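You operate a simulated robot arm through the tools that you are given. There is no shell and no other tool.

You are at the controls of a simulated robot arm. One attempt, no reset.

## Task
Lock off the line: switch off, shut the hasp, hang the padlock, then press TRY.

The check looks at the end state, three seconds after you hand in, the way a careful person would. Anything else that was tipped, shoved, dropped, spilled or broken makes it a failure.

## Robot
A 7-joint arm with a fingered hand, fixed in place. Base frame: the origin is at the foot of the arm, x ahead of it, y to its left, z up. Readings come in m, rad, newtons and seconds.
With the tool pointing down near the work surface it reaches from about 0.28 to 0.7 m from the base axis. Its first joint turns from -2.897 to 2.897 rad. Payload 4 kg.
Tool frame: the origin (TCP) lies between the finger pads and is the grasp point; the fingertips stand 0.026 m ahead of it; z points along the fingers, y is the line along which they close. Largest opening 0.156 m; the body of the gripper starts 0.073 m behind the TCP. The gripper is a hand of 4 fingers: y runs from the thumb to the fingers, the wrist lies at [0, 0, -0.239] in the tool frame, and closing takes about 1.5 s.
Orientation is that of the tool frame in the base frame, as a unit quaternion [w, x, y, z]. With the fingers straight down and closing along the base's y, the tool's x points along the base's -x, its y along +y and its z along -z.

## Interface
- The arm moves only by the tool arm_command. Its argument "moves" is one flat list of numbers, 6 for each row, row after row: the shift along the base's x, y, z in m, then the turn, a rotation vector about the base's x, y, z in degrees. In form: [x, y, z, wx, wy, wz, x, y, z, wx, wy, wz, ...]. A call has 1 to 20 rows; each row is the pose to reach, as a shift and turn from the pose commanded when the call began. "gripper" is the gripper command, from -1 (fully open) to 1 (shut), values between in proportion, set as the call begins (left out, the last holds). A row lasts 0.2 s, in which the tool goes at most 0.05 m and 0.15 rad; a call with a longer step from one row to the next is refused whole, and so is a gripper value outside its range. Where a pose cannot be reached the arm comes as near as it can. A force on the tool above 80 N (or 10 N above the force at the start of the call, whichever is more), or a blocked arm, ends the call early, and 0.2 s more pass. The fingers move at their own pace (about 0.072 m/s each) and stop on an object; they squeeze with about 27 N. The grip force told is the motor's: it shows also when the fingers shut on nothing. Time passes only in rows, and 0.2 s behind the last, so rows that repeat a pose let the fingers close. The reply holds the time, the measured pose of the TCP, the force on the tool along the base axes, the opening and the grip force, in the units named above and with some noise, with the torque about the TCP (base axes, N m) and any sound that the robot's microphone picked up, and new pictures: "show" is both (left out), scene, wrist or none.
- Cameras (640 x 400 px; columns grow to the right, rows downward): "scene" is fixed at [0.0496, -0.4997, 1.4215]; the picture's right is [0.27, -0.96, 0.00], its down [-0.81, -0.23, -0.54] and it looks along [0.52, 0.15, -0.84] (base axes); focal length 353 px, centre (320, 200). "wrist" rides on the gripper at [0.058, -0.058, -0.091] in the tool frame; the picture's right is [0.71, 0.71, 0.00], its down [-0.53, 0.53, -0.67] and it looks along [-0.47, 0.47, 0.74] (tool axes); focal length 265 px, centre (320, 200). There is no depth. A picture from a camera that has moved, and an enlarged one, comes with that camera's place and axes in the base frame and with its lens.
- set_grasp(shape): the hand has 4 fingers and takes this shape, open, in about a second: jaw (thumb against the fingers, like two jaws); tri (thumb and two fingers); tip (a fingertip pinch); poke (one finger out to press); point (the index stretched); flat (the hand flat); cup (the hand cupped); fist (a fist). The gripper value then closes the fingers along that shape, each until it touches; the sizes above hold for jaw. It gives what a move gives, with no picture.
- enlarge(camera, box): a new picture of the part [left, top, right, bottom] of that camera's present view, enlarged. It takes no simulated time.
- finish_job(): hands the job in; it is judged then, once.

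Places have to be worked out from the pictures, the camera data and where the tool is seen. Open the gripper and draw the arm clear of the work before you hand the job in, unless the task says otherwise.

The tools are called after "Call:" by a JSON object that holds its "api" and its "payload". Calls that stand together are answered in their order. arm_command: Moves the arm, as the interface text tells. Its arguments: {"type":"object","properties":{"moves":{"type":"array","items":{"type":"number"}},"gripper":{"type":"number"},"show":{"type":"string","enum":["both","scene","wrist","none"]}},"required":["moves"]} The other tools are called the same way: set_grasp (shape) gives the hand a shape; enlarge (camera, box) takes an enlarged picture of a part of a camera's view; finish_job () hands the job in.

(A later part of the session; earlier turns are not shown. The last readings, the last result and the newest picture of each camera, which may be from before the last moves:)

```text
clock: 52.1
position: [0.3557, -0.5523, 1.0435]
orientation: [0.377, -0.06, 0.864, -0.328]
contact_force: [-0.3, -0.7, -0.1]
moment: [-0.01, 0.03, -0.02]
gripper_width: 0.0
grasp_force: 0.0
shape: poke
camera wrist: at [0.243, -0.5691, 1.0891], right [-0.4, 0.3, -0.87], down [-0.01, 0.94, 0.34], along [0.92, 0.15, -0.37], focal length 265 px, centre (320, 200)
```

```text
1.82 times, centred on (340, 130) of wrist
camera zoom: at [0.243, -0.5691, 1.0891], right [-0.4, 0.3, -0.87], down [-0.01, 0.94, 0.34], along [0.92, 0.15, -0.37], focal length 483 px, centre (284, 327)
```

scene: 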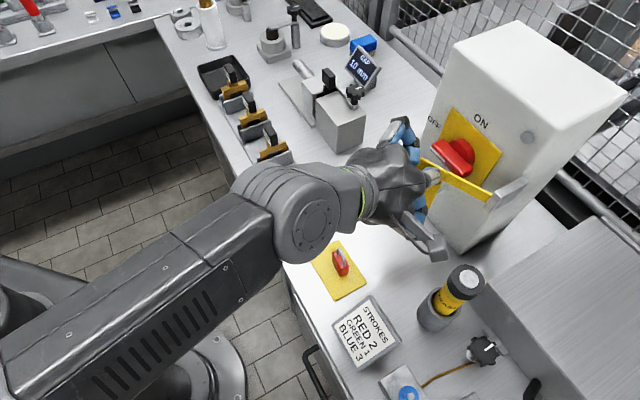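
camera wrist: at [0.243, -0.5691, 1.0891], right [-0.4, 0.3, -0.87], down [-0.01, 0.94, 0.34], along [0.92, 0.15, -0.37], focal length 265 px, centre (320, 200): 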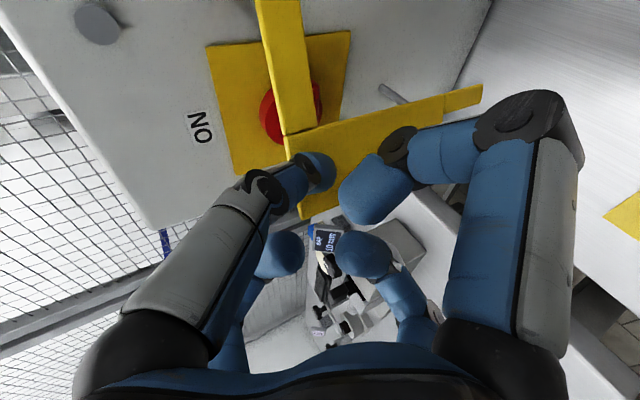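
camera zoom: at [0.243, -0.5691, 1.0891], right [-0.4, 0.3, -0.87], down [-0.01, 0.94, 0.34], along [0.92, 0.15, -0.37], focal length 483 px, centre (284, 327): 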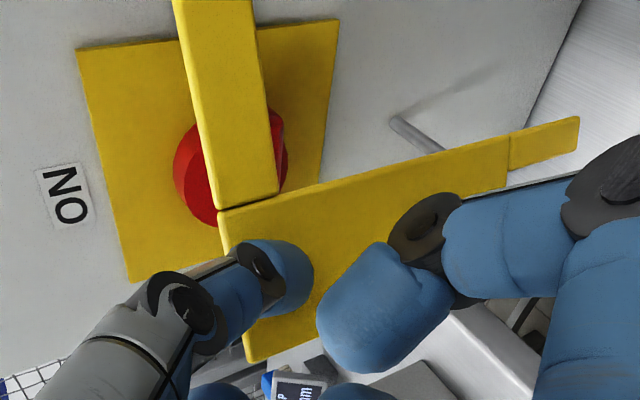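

Leaf at roughly 75–80°, no forces. I push it the rest of the way closed, watching force.

Call:
{"api": "arm_command", "payload": {"moves": [0.005, -0.003, 0, 0, 0, 0, 0.01, -0.0065, 0, 0, 0, 0, 0.0145, -0.01, 0, 0, 0, 0, 0.0193, -0.0138, 0, 0, 0, 0, 0.0221, -0.0167, 0, 0, 0, 0, 0.0221, -0.0167, 0, 0, 0, 0]}}

Call:
{"api": "enlarge", "payload": {"camera": "scene", "box": [380, 130, 540, 270]}}

Call:
{"api": "enlarge", "payload": {"camera": "wrist", "box": [200, 20, 480, 240]}}

```text
clock: 53.5
position: [0.3775, -0.569, 1.0444]
orientation: [0.378, -0.059, 0.864, -0.328]
contact_force: [0.4, -0.6, -1.0]
moment: [0.01, -0.04, 0.04]
gripper_width: 0.0003
grasp_force: 0.0
shape: poke
camera wrist: at [0.2648, -0.5862, 1.0893], right [-0.4, 0.3, -0.87], down [-0.01, 0.94, 0.33], along [0.92, 0.15, -0.37], focal length 265 px, centre (320, 200)
```

scene: 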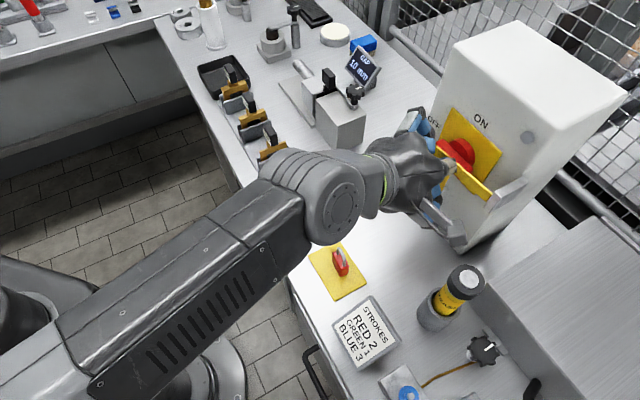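
wrist: 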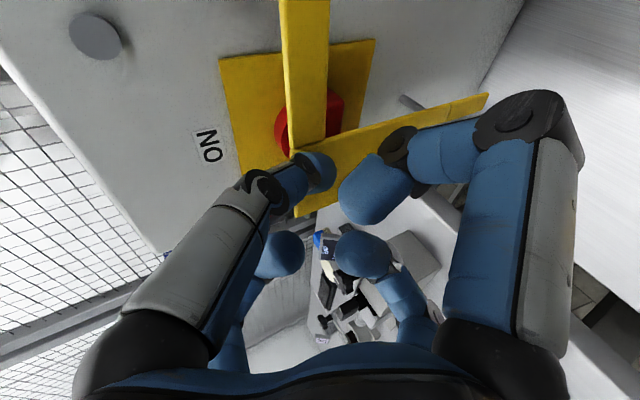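

```text
2.86 times, centred on (460, 200) of scene
camera zoom: at [0.0496, -0.4997, 1.4215], right [0.27, -0.96, 0.0], down [-0.81, -0.23, -0.54], along [0.52, 0.15, -0.84], focal length 1010 px, centre (-80, 200)
```

zoom: 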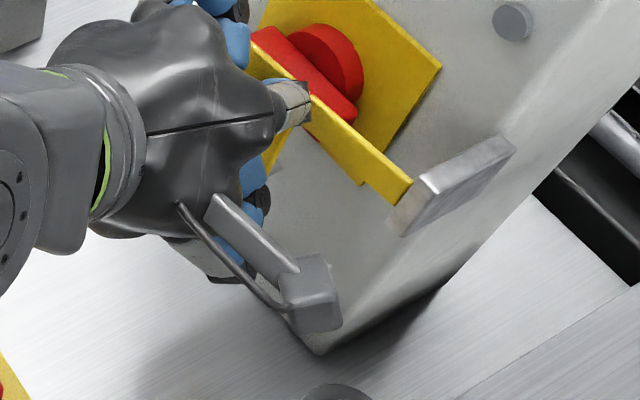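

```text
1.82 times, centred on (340, 130) of wrist
camera zoom: at [0.2648, -0.5862, 1.0893], right [-0.4, 0.3, -0.87], down [-0.01, 0.94, 0.33], along [0.92, 0.15, -0.37], focal length 483 px, centre (284, 327)
```

zoom: 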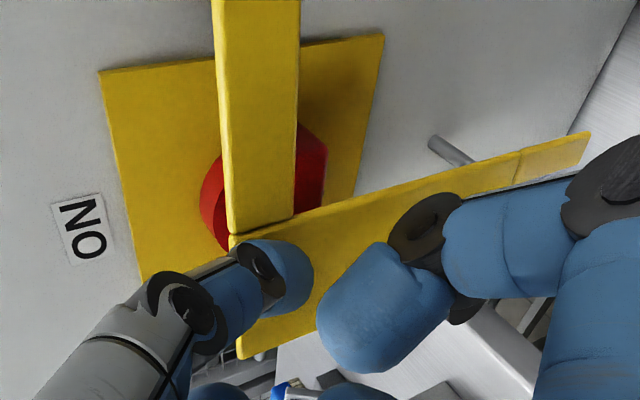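

No resistance yet, so the leaf isn't seated. I keep pushing in small steps.

Call:
{"api": "arm_command", "payload": {"moves": [0.0025, -0.0025, 0, 0, 0, 0, 0.005, -0.005, 0, 0, 0, 0, 0.0075, -0.0075, 0, 0, 0, 0, 0.01, -0.01, 0, 0, 0, 0], "show": "none"}}

Call:
{"api": "enlarge", "payload": {"camera": "scene", "box": [380, 130, 540, 270]}}

Call:
{"api": "enlarge", "payload": {"camera": "wrist", "box": [200, 20, 480, 240]}}

```text
clock: 54.5
position: [0.3856, -0.5802, 1.0443]
orientation: [0.377, -0.06, 0.864, -0.328]
contact_force: [-22.8, 12.8, 7.6]
moment: [0.15, 0.13, 0.13]
gripper_width: 0.0
grasp_force: 0.2
shape: poke
```

```text
2.86 times, centred on (460, 200) of scene
camera zoom: at [0.0496, -0.4997, 1.4215], right [0.27, -0.96, 0.0], down [-0.81, -0.23, -0.54], along [0.52, 0.15, -0.84], focal length 1010 px, centre (-80, 200)
```

zoom: 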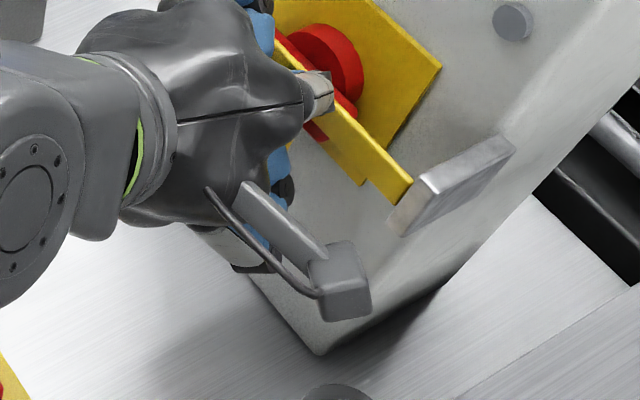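

```text
1.82 times, centred on (340, 130) of wrist
camera zoom: at [0.2728, -0.596, 1.09], right [-0.4, 0.3, -0.87], down [-0.01, 0.94, 0.33], along [0.92, 0.14, -0.37], focal length 483 px, centre (284, 327)
```

zoom: 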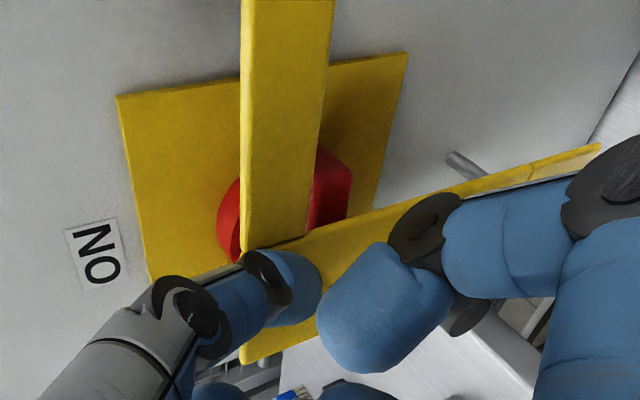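

About 25 N along n: the leaf is seated on something. I back the hand off to inspect whether the fork straddles the peg.

Call:
{"api": "arm_command", "payload": {"moves": [-0.02, 0.02, 0, 0, 0, 0, -0.05, 0.05, 0.01, 0, 0, 0, -0.075, 0.08, 0.02, 0, 0, 0, -0.1, 0.11, 0.03, 0, 0, 0]}}

Call:
{"api": "enlarge", "payload": {"camera": "scene", "box": [390, 110, 530, 250]}}

Call:
{"api": "enlarge", "payload": {"camera": "wrist", "box": [200, 0, 480, 200]}}

```text
clock: 55.5
position: [0.2877, -0.4678, 1.0716]
orientation: [0.378, -0.061, 0.864, -0.328]
contact_force: [-0.1, -1.2, 0.1]
moment: [-0.03, -0.02, -0.04]
gripper_width: 0.0001
grasp_force: 0.0
shape: poke
camera wrist: at [0.1746, -0.4851, 1.1183], right [-0.4, 0.3, -0.87], down [-0.02, 0.94, 0.33], along [0.92, 0.15, -0.37], focal length 265 px, centre (320, 200)
```

scene: 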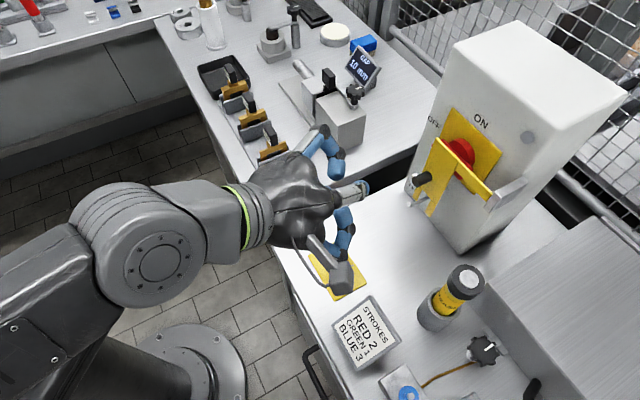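
wrist: 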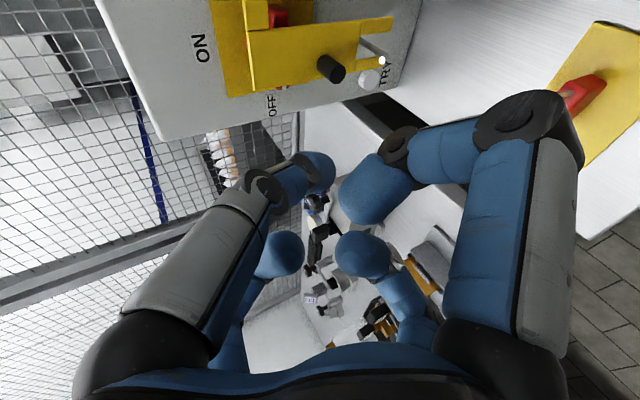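

```text
2.86 times, centred on (460, 180) of scene
camera zoom: at [0.0496, -0.4997, 1.4215], right [0.27, -0.96, 0.0], down [-0.81, -0.23, -0.54], along [0.52, 0.15, -0.84], focal length 1010 px, centre (-80, 257)
```

zoom: 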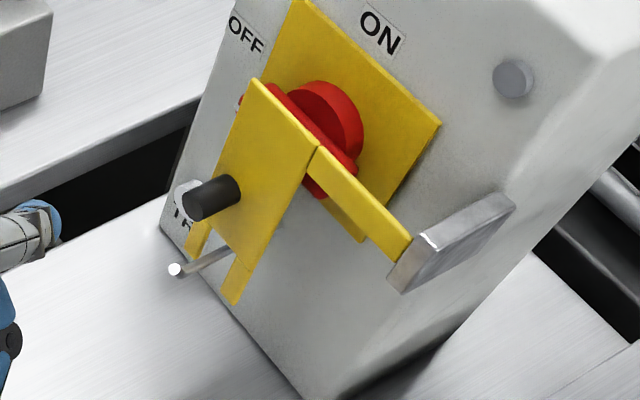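

```text
2.00 times, centred on (340, 100) of wrist
camera zoom: at [0.1746, -0.4851, 1.1183], right [-0.4, 0.3, -0.87], down [-0.02, 0.94, 0.33], along [0.92, 0.15, -0.37], focal length 531 px, centre (280, 400)
```

zoom: 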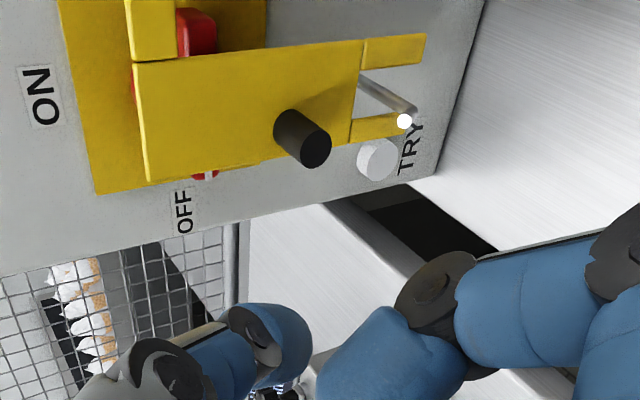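

The hasp is shut with its fork straddling the peg, and about 3+ cm of peg is exposed. Now the padlock: I bring the tool back to pointing straight down above the plate (undo the 60° tilt), raising a bit.

Call:
{"api": "arm_command", "payload": {"moves": [0, 0, 0.01, 5.16, 6.84, 0, 0, 0, 0.02, 10.3, 13.7, 0, 0, 0, 0.03, 15.5, 20.5, 0, 0, 0, 0.04, 20.6, 27.4, 0, 0, 0, 0.05, 25.8, 34.2, 0, 0, 0, 0.05, 31, 41, 0, 0, 0, 0.05, 36.1, 47.9, 0], "show": "none"}}

Call:
{"api": "arm_command", "payload": {"moves": [0, 0, 0, 0, 0, 8.4, 0, 0, 0, 0, 0, 16.8, 0, 0, 0, 0, 0, 25.2, 0, 0, 0, 0, 0, 33.6, 0, 0, 0, 0, 0, 42, 0, 0, 0, 0, 0, 50.4, 0, 0, 0, 0, 0, 58.8, 0, 0, 0, 0, 0, 67.2, 0, 0, 0, 0, 0, 75.6, 0, 0, 0, 0, 0, 84, 0, 0, 0, 0, 0, 92.4, 0, 0, 0, 0, 0, 100.8, 0, 0, 0, 0, 0, 109.2, 0, 0, 0, 0, 0, 117.6, 0, 0, 0, 0, 0, 125, 0, 0, 0, 0, 0, 127]}}

```text
clock: 57.1
position: [0.287, -0.4682, 1.1246]
orientation: [0.0, -0.068, 0.998, 0.0]
contact_force: [-0.3, 0.2, 0.2]
moment: [-0.01, -0.04, -0.01]
gripper_width: 0.0
grasp_force: 0.0
shape: poke
```

```text
clock: 60.5
position: [0.2871, -0.469, 1.1226]
orientation: [-0.001, 0.924, -0.382, 0.0]
contact_force: [0.4, -0.7, -0.2]
moment: [0.02, -0.03, 0.0]
gripper_width: 0.0003
grasp_force: 0.0
shape: poke
camera wrist: at [0.369, -0.4679, 1.2153], right [0.0, -1.0, 0.0], down [-0.74, 0.0, 0.67], along [-0.67, 0.0, -0.74], focal length 265 px, centre (320, 200)
```

scene: 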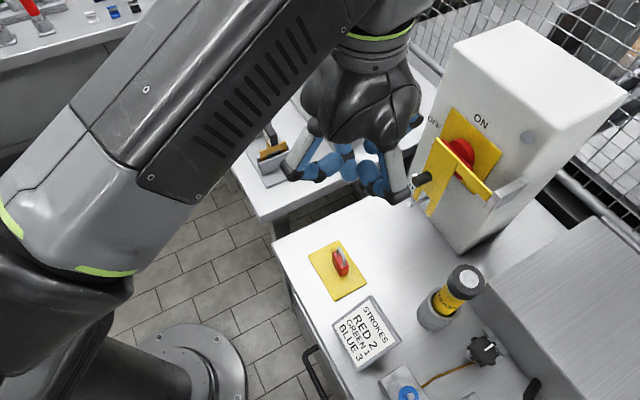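
wrist: 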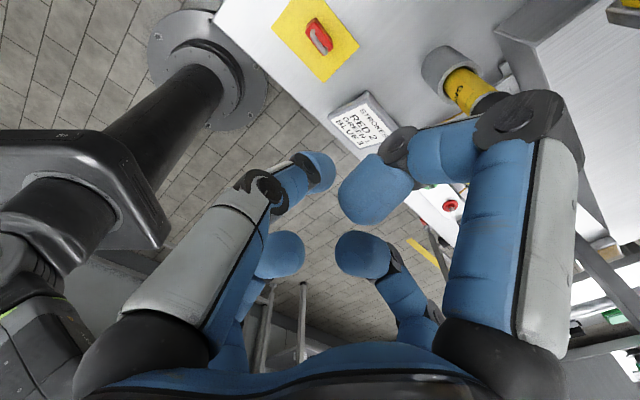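

Yaw reached. The wrist camera sees the padlock plate at the top of the picture; I enlarge to triangulate heights.

Call:
{"api": "enlarge", "payload": {"camera": "wrist", "box": [260, 0, 400, 90]}}

Call:
{"api": "enlarge", "payload": {"camera": "scene", "box": [300, 230, 380, 310]}}

```text
4.44 times, centred on (330, 45) of wrist
camera zoom: at [0.369, -0.4679, 1.2153], right [0.0, -1.0, 0.0], down [-0.74, 0.0, 0.67], along [-0.67, 0.0, -0.74], focal length 1180 px, centre (276, 889)
```

zoom: 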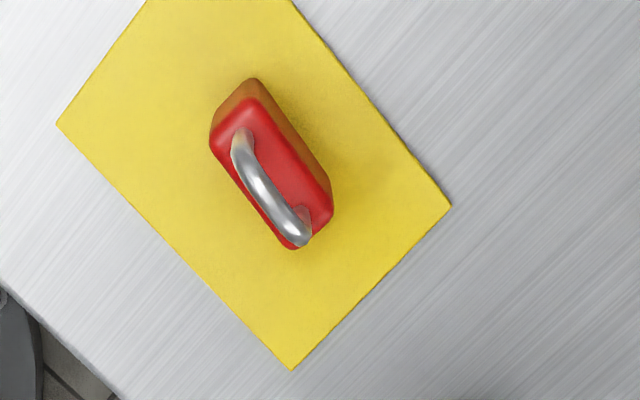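

```text
5.00 times, centred on (340, 270) of scene
camera zoom: at [0.0496, -0.4997, 1.4215], right [0.27, -0.96, 0.0], down [-0.81, -0.23, -0.54], along [0.52, 0.15, -0.84], focal length 1767 px, centre (220, -150)
```

zoom: 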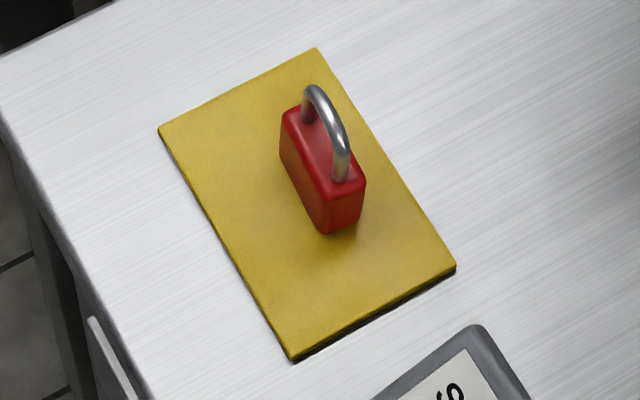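

Triangulation: plate top z≈0.807, padlock at about (0.299, -0.465), body top z≈0.844, shackle apex ≈0.878. To present it for a sideways grasp (tool along the shackle-hole axis), I'll gently tip it toward the box so it lies flat; first I lower the poke finger on its +n side.

Call:
{"api": "arm_command", "payload": {"moves": [-0.0128, 0.0287, -0.03, 0, 0, 0, -0.0128, 0.0287, -0.075, 0, 0, 0, -0.0128, 0.0287, -0.12, 0, 0, 0, -0.0128, 0.0287, -0.165, 0, 0, 0, -0.0128, 0.0287, -0.2, 0, 0, 0, -0.0128, 0.0287, -0.225, 0, 0, 0, -0.0128, 0.0287, -0.235, 0, 0, 0]}}

Call:
{"api": "enlarge", "payload": {"camera": "scene", "box": [280, 210, 400, 310]}}

Call:
{"api": "enlarge", "payload": {"camera": "wrist", "box": [240, 60, 420, 200]}}

```text
clock: 62.1
position: [0.2751, -0.4407, 0.8881]
orientation: [0.0, 0.924, -0.383, 0.0]
contact_force: [-0.7, 0.2, -0.2]
moment: [0.03, 0.02, 0.01]
gripper_width: 0.0002
grasp_force: 0.0
shape: poke
camera wrist: at [0.3569, -0.4398, 0.9806], right [0.0, -1.0, 0.0], down [-0.74, 0.0, 0.67], along [-0.67, 0.0, -0.74], focal length 265 px, centre (320, 200)
```

scene: 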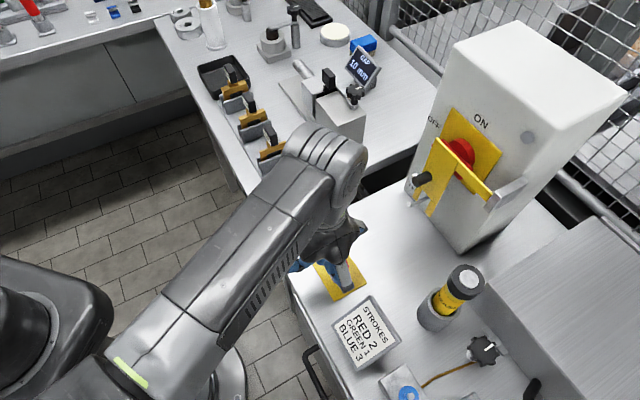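
wrist: 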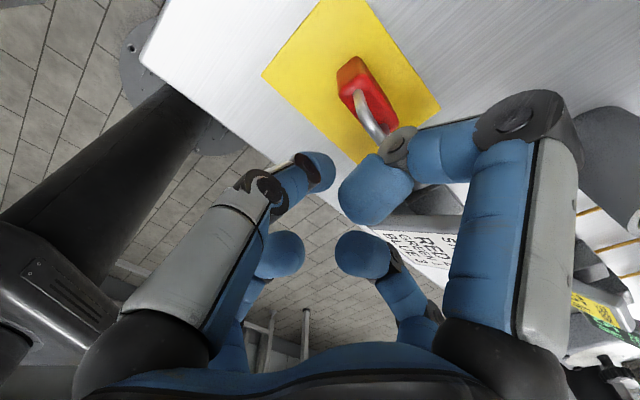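

```text
4.00 times, centred on (340, 260) of scene
camera zoom: at [0.0496, -0.4997, 1.4215], right [0.27, -0.96, 0.0], down [-0.81, -0.23, -0.54], along [0.52, 0.15, -0.84], focal length 1413 px, centre (240, -40)
```

zoom: 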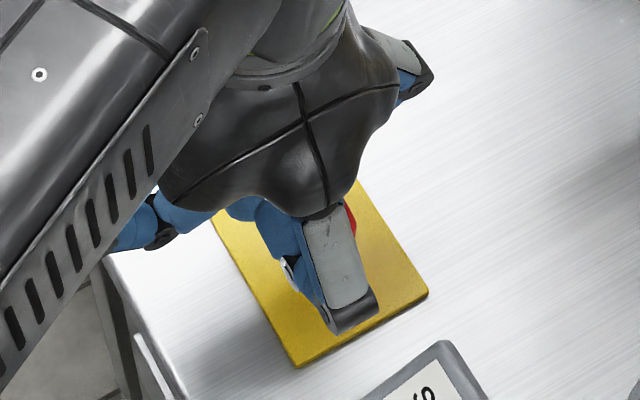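

```text
2.86 times, centred on (330, 130) of wrist
camera zoom: at [0.3569, -0.4398, 0.9806], right [0.0, -1.0, 0.0], down [-0.74, 0.0, 0.67], along [-0.67, 0.0, -0.74], focal length 758 px, centre (291, 400)
```

zoom: 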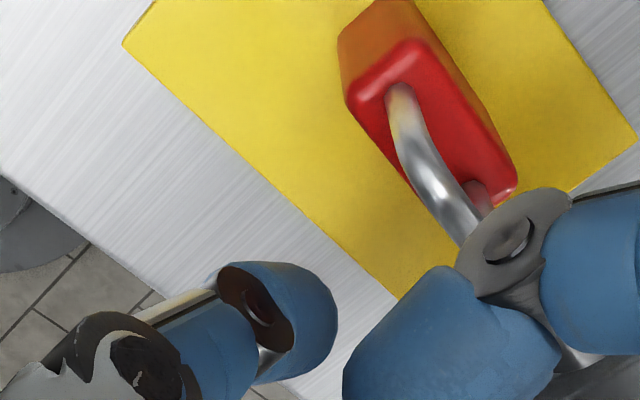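

The finger is aligned ~3.4 cm on the +n side of the padlock. I push slowly toward the box at shackle height to tip it over.

Call:
{"api": "arm_command", "payload": {"moves": [0.006, -0.006, 0, 0, 0, 0, 0.012, -0.012, 0, 0, 0, 0, 0.016, -0.016, 0, 0, 0, 0, 0.0185, -0.0185, 0, 0, 0, 0, 0.021, -0.021, 0, 0, 0, 0, 0.0235, -0.0235, 0, 0, 0, 0, 0.026, -0.026, 0, 0, 0, 0, 0.0285, -0.0285, 0, 0, 0, 0]}}

Call:
{"api": "enlarge", "payload": {"camera": "wrist", "box": [240, 60, 420, 200]}}

```text
clock: 63.9
position: [0.3029, -0.4697, 0.8886]
orientation: [-0.001, 0.924, -0.383, 0.0]
contact_force: [-0.5, -0.4, -0.7]
moment: [0.0, -0.03, -0.02]
gripper_width: 0.0
grasp_force: 0.1
shape: poke
camera wrist: at [0.385, -0.4683, 0.9801], right [0.0, -1.0, 0.0], down [-0.74, 0.0, 0.67], along [-0.67, 0.0, -0.74], focal length 265 px, centre (320, 200)
```

scene: 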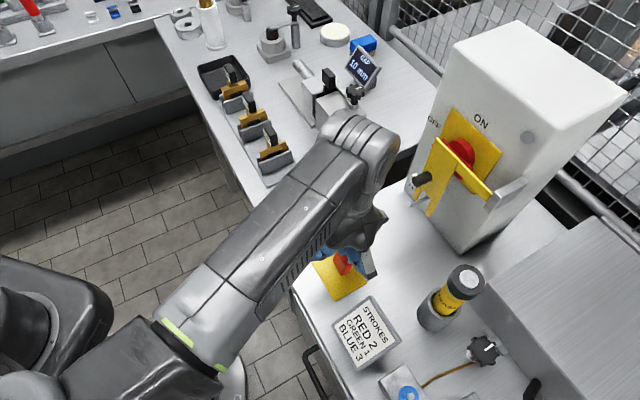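
wrist: 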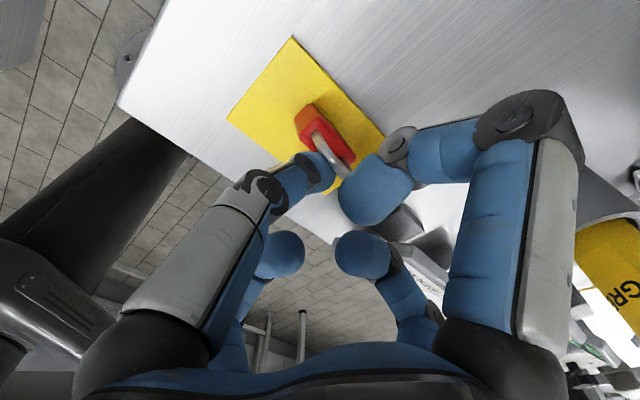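

```text
2.86 times, centred on (330, 130) of wrist
camera zoom: at [0.385, -0.4683, 0.9801], right [0.0, -1.0, 0.0], down [-0.74, 0.0, 0.67], along [-0.67, 0.0, -0.74], focal length 758 px, centre (291, 400)
```

zoom: 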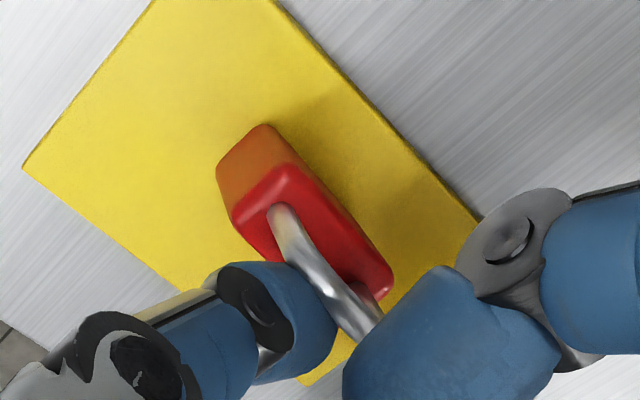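

The padlock has begun leaning toward the box (apex moved more than the body). I keep pushing gently.

Call:
{"api": "arm_command", "payload": {"moves": [0.0025, -0.0025, 0, 0, 0, 0, 0.005, -0.005, 0, 0, 0, 0, 0.0075, -0.0075, 0, 0, 0, 0, 0.01, -0.01, 0, 0, 0, 0], "show": "none"}}

Call:
{"api": "enlarge", "payload": {"camera": "wrist", "box": [240, 60, 420, 200]}}

Call:
{"api": "enlarge", "payload": {"camera": "scene", "box": [280, 210, 400, 310]}}

```text
clock: 64.9
position: [0.3144, -0.4792, 0.888]
orientation: [0.0, 0.923, -0.384, -0.001]
contact_force: [0.3, -0.2, -0.3]
moment: [-0.01, 0.04, 0.01]
gripper_width: 0.0
grasp_force: 0.1
shape: poke
```

```text
2.86 times, centred on (330, 130) of wrist
camera zoom: at [0.3949, -0.4784, 0.9804], right [0.0, -1.0, 0.0], down [-0.74, 0.0, 0.67], along [-0.67, 0.0, -0.74], focal length 758 px, centre (291, 400)
```

zoom: 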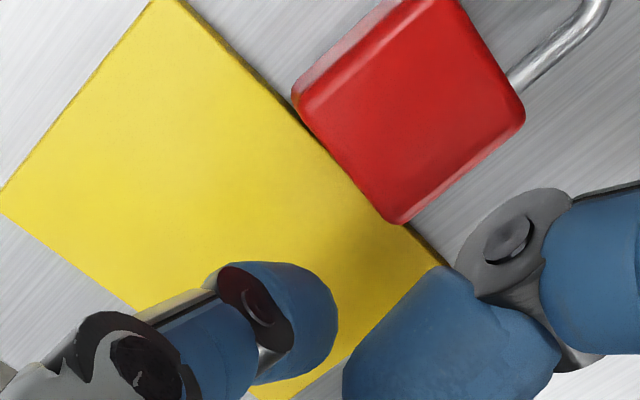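

```text
4.00 times, centred on (340, 260) of scene
camera zoom: at [0.0496, -0.4997, 1.4215], right [0.27, -0.96, 0.0], down [-0.81, -0.23, -0.54], along [0.52, 0.15, -0.84], focal length 1413 px, centre (240, -40)
```

zoom: 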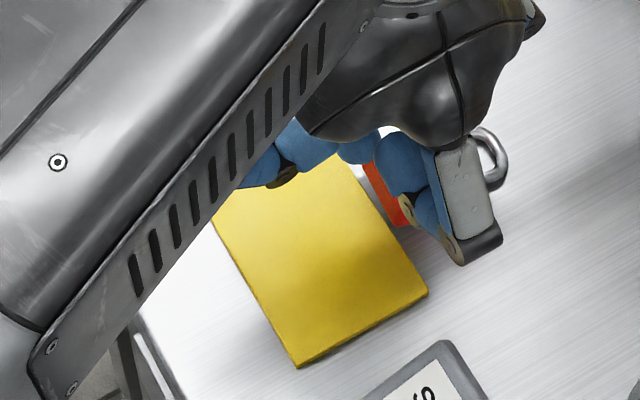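

The padlock toppled neatly and lies flat on the table just past the plate, shackle toward the box. I raise the hand to view it fully.

Call:
{"api": "arm_command", "payload": {"moves": [0, 0, 0.04, 0, 0, 0, 0.01, 0, 0.085, 0, 0, 0, 0.03, -0.01, 0.12, 0, 0, 0, 0.05, -0.03, 0.14, 0, 0, 0]}}

Call:
{"api": "enlarge", "payload": {"camera": "wrist", "box": [240, 0, 420, 140]}}

Call:
{"api": "enlarge", "payload": {"camera": "scene", "box": [310, 200, 430, 300]}}

```text
clock: 65.9
position: [0.3632, -0.5096, 1.0297]
orientation: [-0.001, 0.924, -0.383, -0.002]
contact_force: [-0.1, -0.5, -0.6]
moment: [0.03, -0.03, 0.0]
gripper_width: 0.0001
grasp_force: 0.0
shape: poke
camera wrist: at [0.4443, -0.5084, 1.1214], right [0.0, -1.0, 0.0], down [-0.74, 0.0, 0.67], along [-0.67, 0.0, -0.74], focal length 265 px, centre (320, 200)
```

scene: 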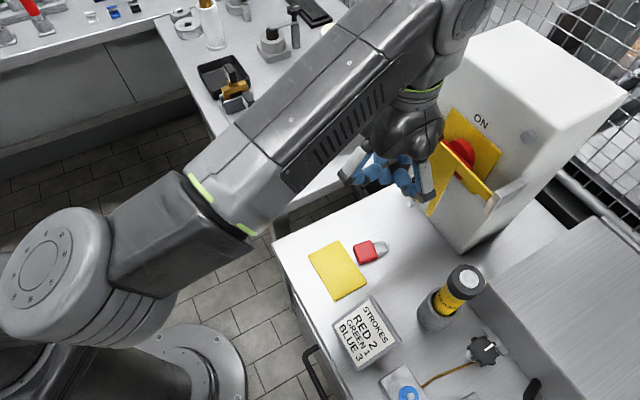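
wrist: 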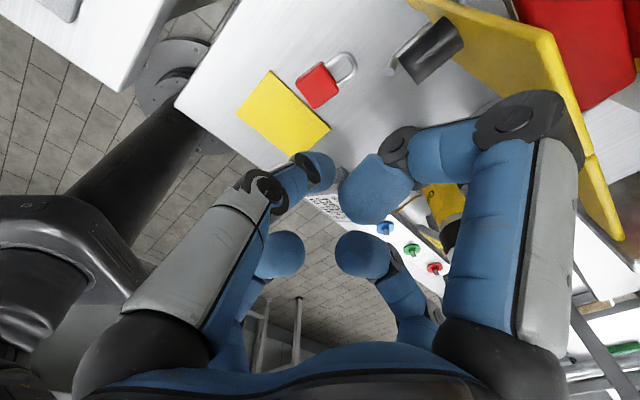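

```text
2.86 times, centred on (330, 70) of wrist
camera zoom: at [0.4443, -0.5084, 1.1214], right [0.0, -1.0, 0.0], down [-0.74, 0.0, 0.67], along [-0.67, 0.0, -0.74], focal length 758 px, centre (291, 571)
```

zoom: 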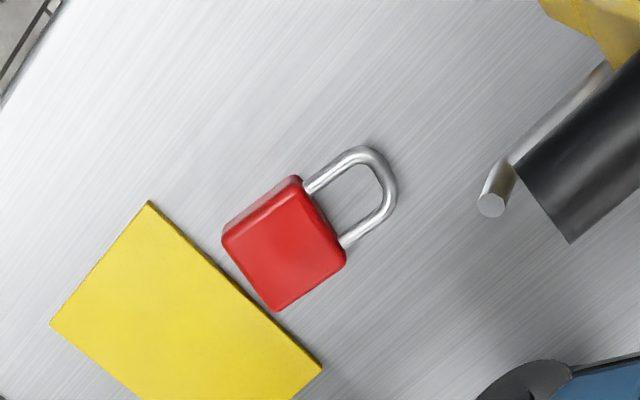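

```text
4.00 times, centred on (370, 250) of scene
camera zoom: at [0.0496, -0.4997, 1.4215], right [0.27, -0.96, 0.0], down [-0.81, -0.23, -0.54], along [0.52, 0.15, -0.84], focal length 1413 px, centre (120, 0)
```

zoom: 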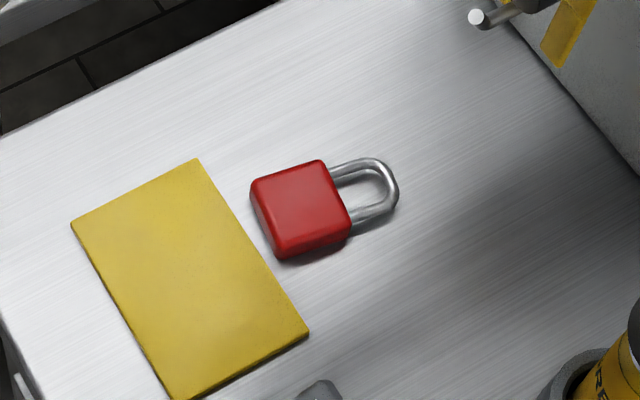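

Great view of the padlock lying flat. The peg's end seems to have a kink; I enlarge it to learn its shape.

Call:
{"api": "enlarge", "payload": {"camera": "wrist", "box": [370, 10, 470, 80]}}

Call:
{"api": "enlarge", "payload": {"camera": "scene", "box": [395, 150, 465, 220]}}

Call:
{"api": "enlarge", "payload": {"camera": "wrist", "box": [280, 20, 380, 120]}}

```text
5.71 times, centred on (420, 45) of wrist
camera zoom: at [0.4443, -0.5084, 1.1214], right [0.0, -1.0, 0.0], down [-0.74, 0.0, 0.67], along [-0.67, 0.0, -0.74], focal length 1517 px, centre (-251, 1086)
```

zoom: 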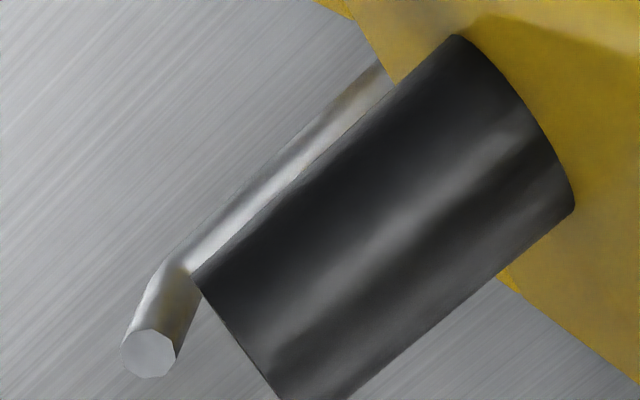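

```text
5.71 times, centred on (430, 185) of scene
camera zoom: at [0.0496, -0.4997, 1.4215], right [0.27, -0.96, 0.0], down [-0.81, -0.23, -0.54], along [0.52, 0.15, -0.84], focal length 2019 px, centre (-309, 286)
```

zoom: 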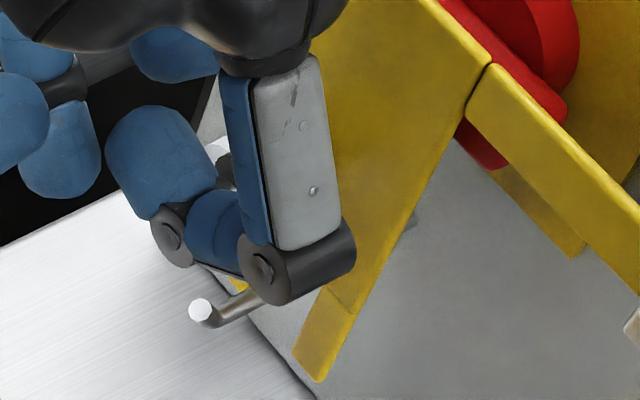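

```text
4.00 times, centred on (330, 70) of wrist
camera zoom: at [0.4443, -0.5084, 1.1214], right [0.0, -1.0, 0.0], down [-0.74, 0.0, 0.67], along [-0.67, 0.0, -0.74], focal length 1062 px, centre (280, 720)
```

zoom: 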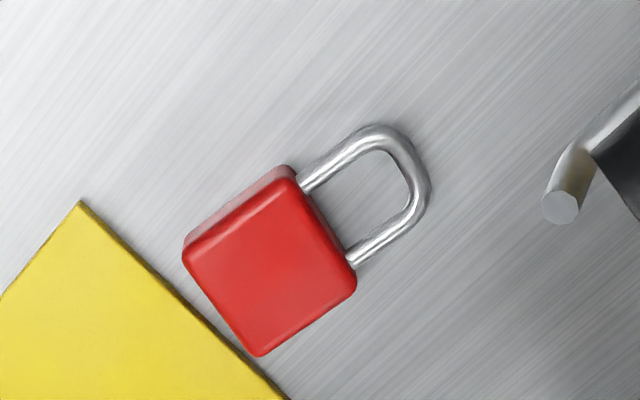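

The peg is a hook: a horizontal shaft at z≈0.914 with an upturned tip (end ≈ (0.388,-0.555,0.928)). The padlock lies at body centre ≈(0.339,-0.505), heading ≈-55°; there the spread finger would brush the peg during a grasp, so first I'll nudge the padlock ~6 cm to the left. I position the poke finger on its right side.

Call:
{"api": "arm_command", "payload": {"moves": [-0.03, -0.012, 0, 0, 0, 0, -0.0598, -0.0239, 0, 0, 0, 0, -0.0598, -0.0239, -0.05, 0, 0, 0, -0.0598, -0.0239, -0.1, 0, 0, 0, -0.0598, -0.0239, -0.14, 0, 0, 0, -0.0598, -0.0239, -0.17, 0, 0, 0, -0.0598, -0.0239, -0.185, 0, 0, 0]}}

Call:
{"api": "enlarge", "payload": {"camera": "wrist", "box": [220, 40, 420, 200]}}

Call:
{"api": "enlarge", "payload": {"camera": "scene", "box": [310, 200, 430, 300]}}

```text
clock: 67.5
position: [0.3015, -0.532, 0.8438]
orientation: [0.0, 0.924, -0.383, -0.001]
contact_force: [0.4, -0.3, 0.0]
moment: [0.0, -0.01, 0.0]
gripper_width: 0.0
grasp_force: 0.2
shape: poke
camera wrist: at [0.3845, -0.5326, 0.9349], right [0.0, -1.0, 0.0], down [-0.74, 0.0, 0.67], along [-0.67, 0.0, -0.74], focal length 265 px, centre (320, 200)
```

scene: 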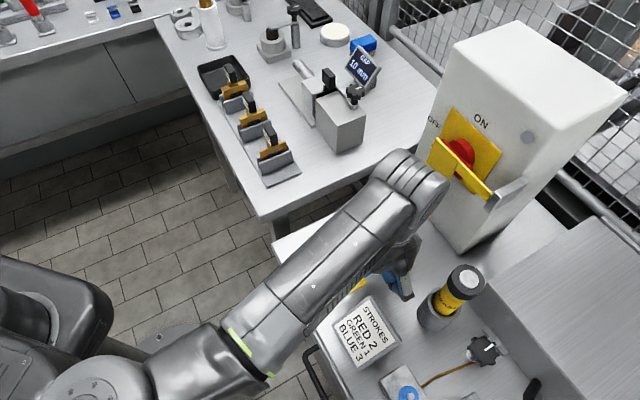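
wrist: 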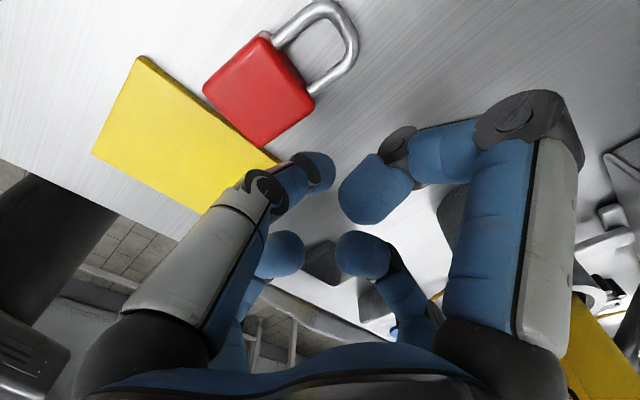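

```text
2.50 times, centred on (320, 120) of wrist
camera zoom: at [0.3845, -0.5326, 0.9349], right [0.0, -1.0, 0.0], down [-0.74, 0.0, 0.67], along [-0.67, 0.0, -0.74], focal length 664 px, centre (320, 400)
```

zoom: 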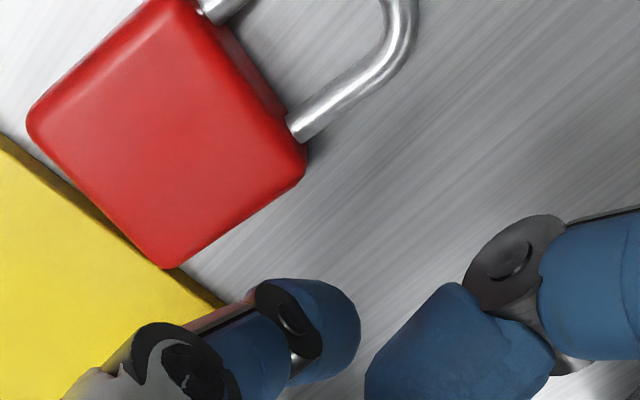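

```text
4.00 times, centred on (370, 250) of scene
camera zoom: at [0.0496, -0.4997, 1.4215], right [0.27, -0.96, 0.0], down [-0.81, -0.23, -0.54], along [0.52, 0.15, -0.84], focal length 1413 px, centre (120, 0)
```

zoom: 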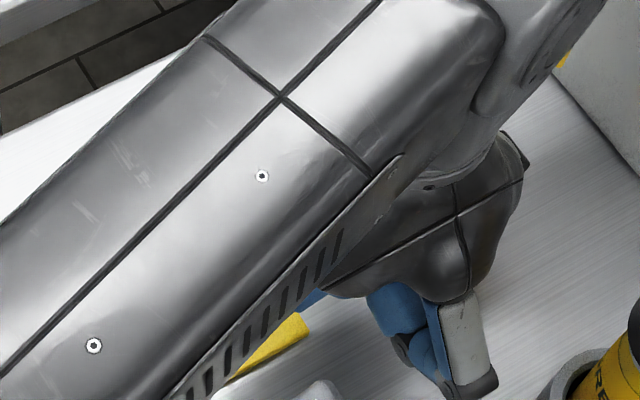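

The finger is right beside the body, gap ≈2 cm, line of push through its centre. I lower 9 mm and push it slowly left about 5 cm.

Call:
{"api": "arm_command", "payload": {"moves": [0, 0, -0.009, 0, 0, 0, 0.0077, 0.0064, -0.009, 0, 0, 0, 0.0115, 0.0096, -0.009, 0, 0, 0, 0.0153, 0.0129, -0.009, 0, 0, 0, 0.0192, 0.0161, -0.009, 0, 0, 0, 0.023, 0.0193, -0.009, 0, 0, 0, 0.0268, 0.0225, -0.009, 0, 0, 0, 0.0306, 0.0257, -0.009, 0, 0, 0, 0.0345, 0.0289, -0.009, 0, 0, 0, 0.0383, 0.0321, -0.009, 0, 0, 0, 0.0421, 0.0354, -0.009, 0, 0, 0, 0.046, 0.0386, -0.009, 0, 0, 0, 0.0498, 0.0418, -0.009, 0, 0, 0, 0.0536, 0.045, -0.009, 0, 0, 0]}}

Call:
{"api": "enlarge", "payload": {"camera": "wrist", "box": [220, 0, 420, 160]}}

```text
clock: 70.5
position: [0.3581, -0.4871, 0.8352]
orientation: [0.0, 0.924, -0.382, -0.001]
contact_force: [-0.4, -0.3, 0.1]
moment: [-0.03, 0.0, -0.01]
gripper_width: 0.0001
grasp_force: 0.0
shape: poke
camera wrist: at [0.4391, -0.4868, 0.9262], right [0.0, -1.0, 0.0], down [-0.74, 0.0, 0.67], along [-0.67, 0.0, -0.74], focal length 265 px, centre (320, 200)
```

scene: 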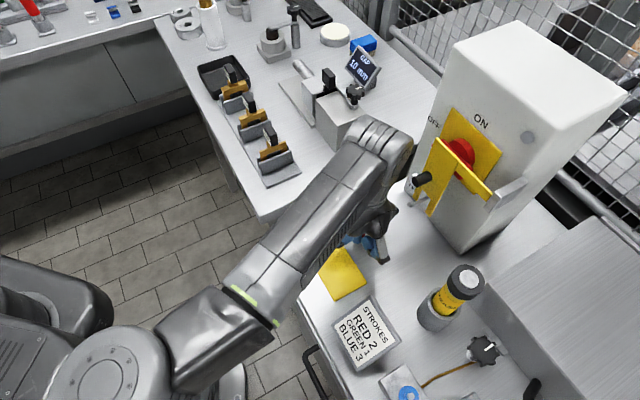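
wrist: 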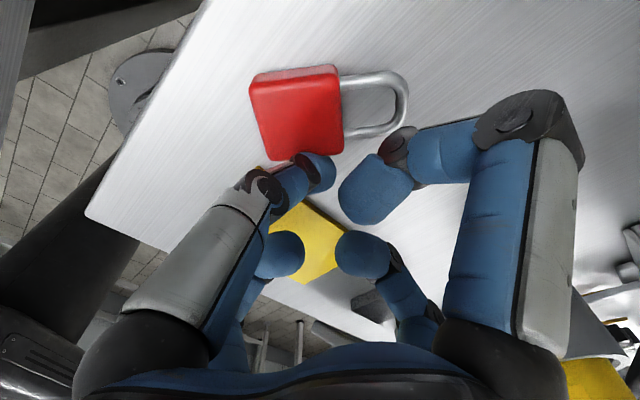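

```text
2.50 times, centred on (320, 80) of wrist
camera zoom: at [0.4391, -0.4868, 0.9262], right [0.0, -1.0, 0.0], down [-0.74, 0.0, 0.67], along [-0.67, 0.0, -0.74], focal length 664 px, centre (320, 500)
```

zoom: 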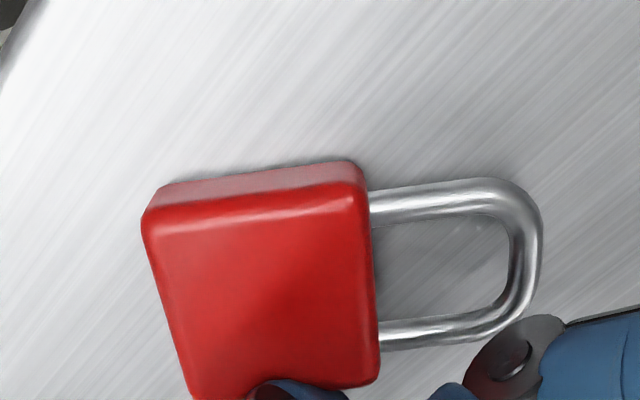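

Pushing rotated the padlock (now heading ≈-86°, body centre ≈(0.39,-0.477)). To turn it back so the spread fingers stay away from the peg and TRY, I go over to its left side and will push its bottom-left corner toward -x.

Call:
{"api": "arm_command", "payload": {"moves": [-0.01, -0.008, 0.0, 0, 0, 0, -0.01, -0.008, 0.045, 0, 0, 0, 0.015, 0.0, 0.065, 0, 0, 0, 0.045, 0.015, 0.065, 0, 0, 0, 0.073, 0.025, 0.065, 0, 0, 0, 0.073, 0.025, 0.03, 0, 0, 0, 0.073, 0.025, 0.0, 0, 0, 0]}}

Call:
{"api": "enlarge", "payload": {"camera": "wrist", "box": [220, 100, 420, 260]}}

```text
clock: 72.1
position: [0.4303, -0.4624, 0.8337]
orientation: [0.0, 0.924, -0.383, 0.001]
contact_force: [0.1, 0.4, 0.8]
moment: [-0.01, -0.01, 0.01]
gripper_width: 0.0004
grasp_force: 0.0
shape: poke
camera wrist: at [0.5123, -0.4621, 0.9256], right [0.0, -1.0, 0.0], down [-0.74, 0.0, 0.67], along [-0.67, 0.0, -0.74], focal length 265 px, centre (320, 200)
```

scene: 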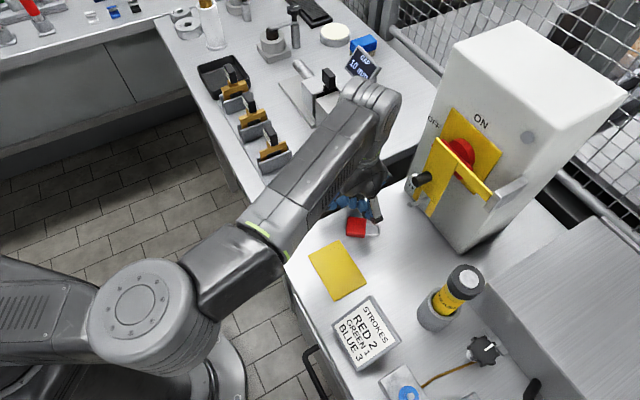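
wrist: 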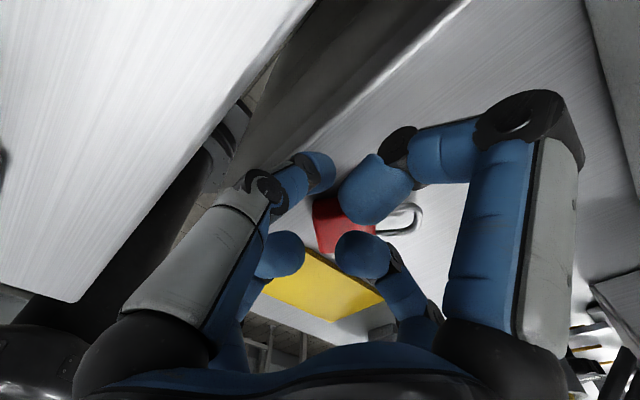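

```text
2.50 times, centred on (320, 180) of wrist
camera zoom: at [0.5123, -0.4621, 0.9256], right [0.0, -1.0, 0.0], down [-0.74, 0.0, 0.67], along [-0.67, 0.0, -0.74], focal length 664 px, centre (320, 250)
```

zoom: 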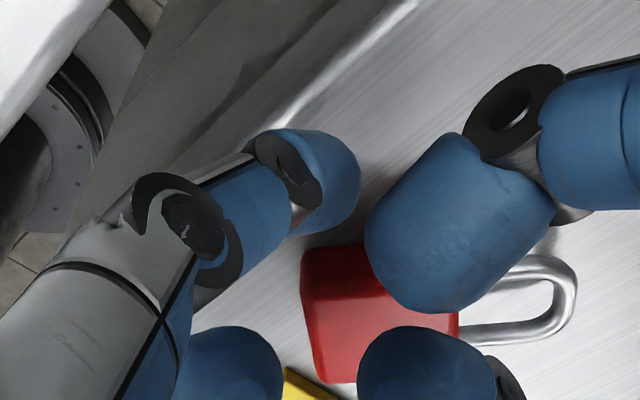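

Fingertip is at the body's lower-left corner. I push in -x about 2.8 cm to rotate the padlock back.

Call:
{"api": "arm_command", "payload": {"moves": [-0.004, 0, 0, 0, 0, 0, -0.008, 0, 0, 0, 0, 0, -0.012, 0, 0, 0, 0, 0, -0.016, 0, 0, 0, 0, 0, -0.02, 0, 0, 0, 0, 0, -0.024, 0, 0, 0, 0, 0, -0.028, 0, 0, 0, 0, 0], "show": "none"}}

Call:
{"api": "enlarge", "payload": {"camera": "wrist", "box": [220, 100, 460, 280]}}

Call:
{"api": "enlarge", "payload": {"camera": "scene", "box": [310, 180, 430, 280]}}

```text
clock: 73.7
position: [0.4024, -0.462, 0.8347]
orientation: [0.0, 0.923, -0.384, -0.001]
contact_force: [0.2, 0.0, 0.1]
moment: [0.0, -0.01, 0.01]
gripper_width: 0.0
grasp_force: 0.0
shape: poke
```

```text
2.22 times, centred on (340, 190) of wrist
camera zoom: at [0.4837, -0.4619, 0.9261], right [0.0, -1.0, 0.0], down [-0.74, 0.0, 0.67], along [-0.67, 0.0, -0.74], focal length 590 px, centre (276, 222)
```

zoom: 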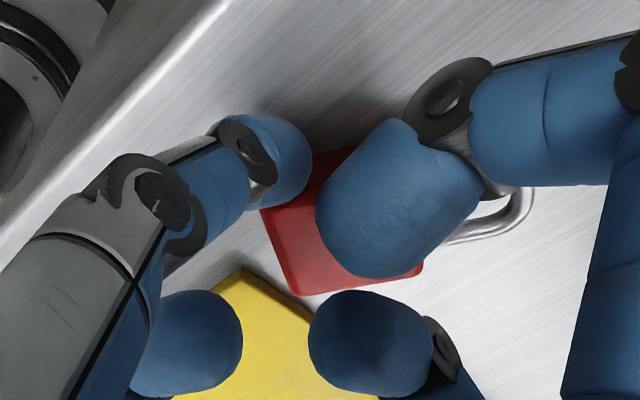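

```text
4.00 times, centred on (370, 230) of scene
camera zoom: at [0.0496, -0.4997, 1.4215], right [0.27, -0.96, 0.0], down [-0.81, -0.23, -0.54], along [0.52, 0.15, -0.84], focal length 1413 px, centre (120, 80)
```

zoom: 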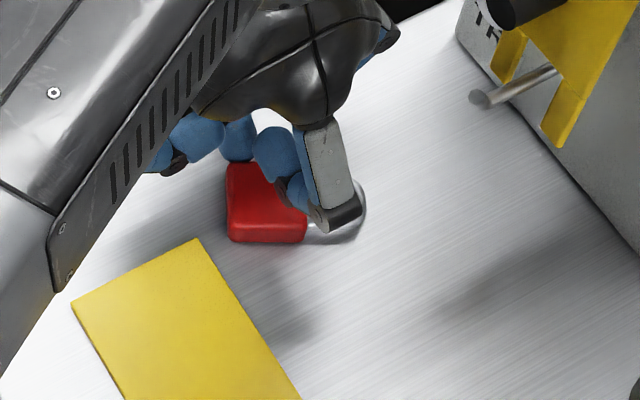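

It rotated some. I lift to measure the padlock's present pose.

Call:
{"api": "arm_command", "payload": {"moves": [0.01, 0.01, 0.02, 0, 0, 0, 0.02, 0.01, 0.06, 0, 0, 0, 0.03, 0.01, 0.105, 0, 0, 0, 0.05, 0.01, 0.14, 0, 0, 0], "show": "wrist"}}

Call:
{"api": "enlarge", "payload": {"camera": "wrist", "box": [260, 20, 420, 150]}}

Call:
{"api": "enlarge", "payload": {"camera": "scene", "box": [310, 180, 430, 280]}}

```text
clock: 74.7
position: [0.4522, -0.4533, 0.9746]
orientation: [-0.001, 0.923, -0.384, 0.0]
contact_force: [0.1, -0.6, 0.8]
moment: [0.02, 0.01, -0.01]
gripper_width: 0.0
grasp_force: 0.0
shape: poke
camera wrist: at [0.5334, -0.4521, 1.0669], right [0.0, -1.0, 0.0], down [-0.74, 0.0, 0.67], along [-0.67, 0.0, -0.74], focal length 265 px, centre (320, 200)
```

wrist: 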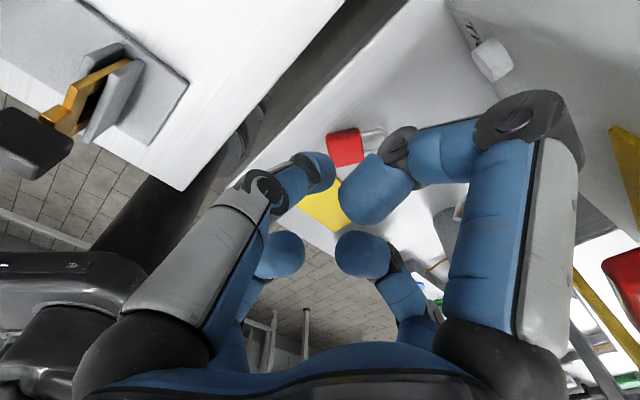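

```text
3.08 times, centred on (340, 85) of wrist
camera zoom: at [0.5334, -0.4521, 1.0669], right [0.0, -1.0, 0.0], down [-0.74, 0.0, 0.67], along [-0.67, 0.0, -0.74], focal length 817 px, centre (258, 554)
```

zoom: 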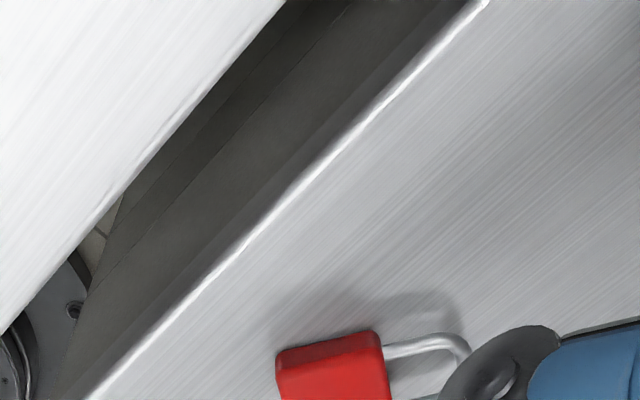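

```text
4.00 times, centred on (370, 230) of scene
camera zoom: at [0.0496, -0.4997, 1.4215], right [0.27, -0.96, 0.0], down [-0.81, -0.23, -0.54], along [0.52, 0.15, -0.84], focal length 1413 px, centre (120, 80)
```

zoom: 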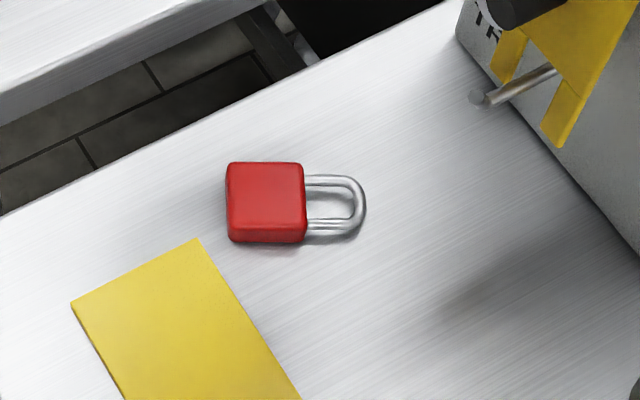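

Padlock now: centre ≈(0.376,-0.479), heading ≈-73°. I'll push its right side near the shackle end so it turns counter-clockwise and moves left; approach from the +n side at low height to stay clear of the peg.

Call:
{"api": "arm_command", "payload": {"moves": [-0.04, 0.0, 0, 0, 0, 0, -0.08, -0.005, 0, 0, 0, 0, -0.12, -0.02, 0, 0, 0, 0, -0.1348, -0.0304, -0.03, 0, 0, 0, -0.1348, -0.0304, -0.075, 0, 0, 0, -0.1348, -0.0304, -0.115, 0, 0, 0, -0.1348, -0.0304, -0.138, 0, 0, 0, -0.1242, -0.041, -0.1405, 0, 0, 0, -0.1136, -0.0516, -0.1405, 0, 0, 0]}}

Call:
{"api": "enlarge", "payload": {"camera": "wrist", "box": [220, 20, 460, 200]}}

```text
clock: 76.7
position: [0.3393, -0.5048, 0.8341]
orientation: [0.0, 0.924, -0.383, -0.001]
contact_force: [-0.2, -0.1, -0.6]
moment: [0.02, 0.01, 0.03]
gripper_width: 0.0001
grasp_force: 0.1
shape: poke
camera wrist: at [0.4207, -0.5033, 0.9254], right [0.0, -1.0, 0.0], down [-0.74, 0.0, 0.67], along [-0.67, 0.0, -0.74], focal length 265 px, centre (320, 200)
```

scene: 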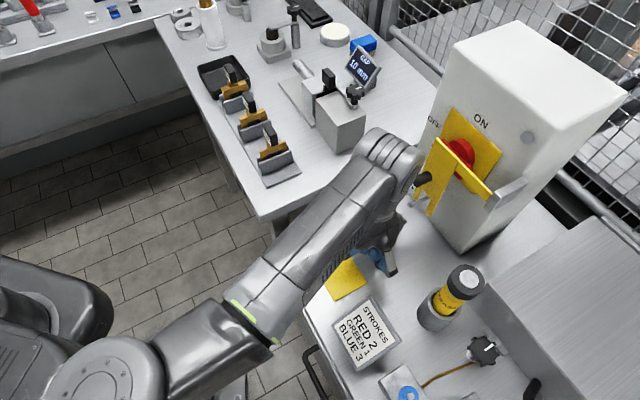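
wrist: 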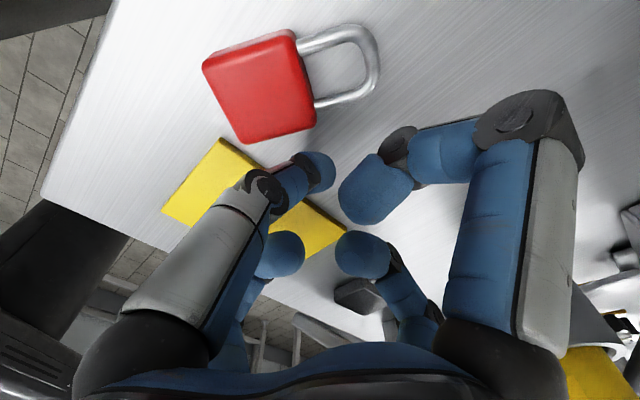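

```text
2.22 times, centred on (340, 110) of wrist
camera zoom: at [0.4207, -0.5033, 0.9254], right [0.0, -1.0, 0.0], down [-0.74, 0.0, 0.67], along [-0.67, 0.0, -0.74], focal length 590 px, centre (276, 400)
```

zoom: 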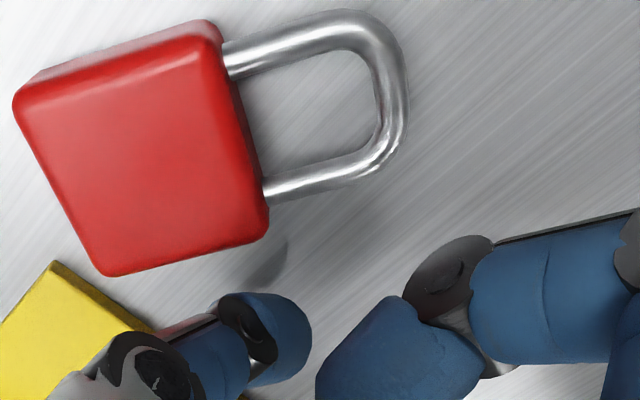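

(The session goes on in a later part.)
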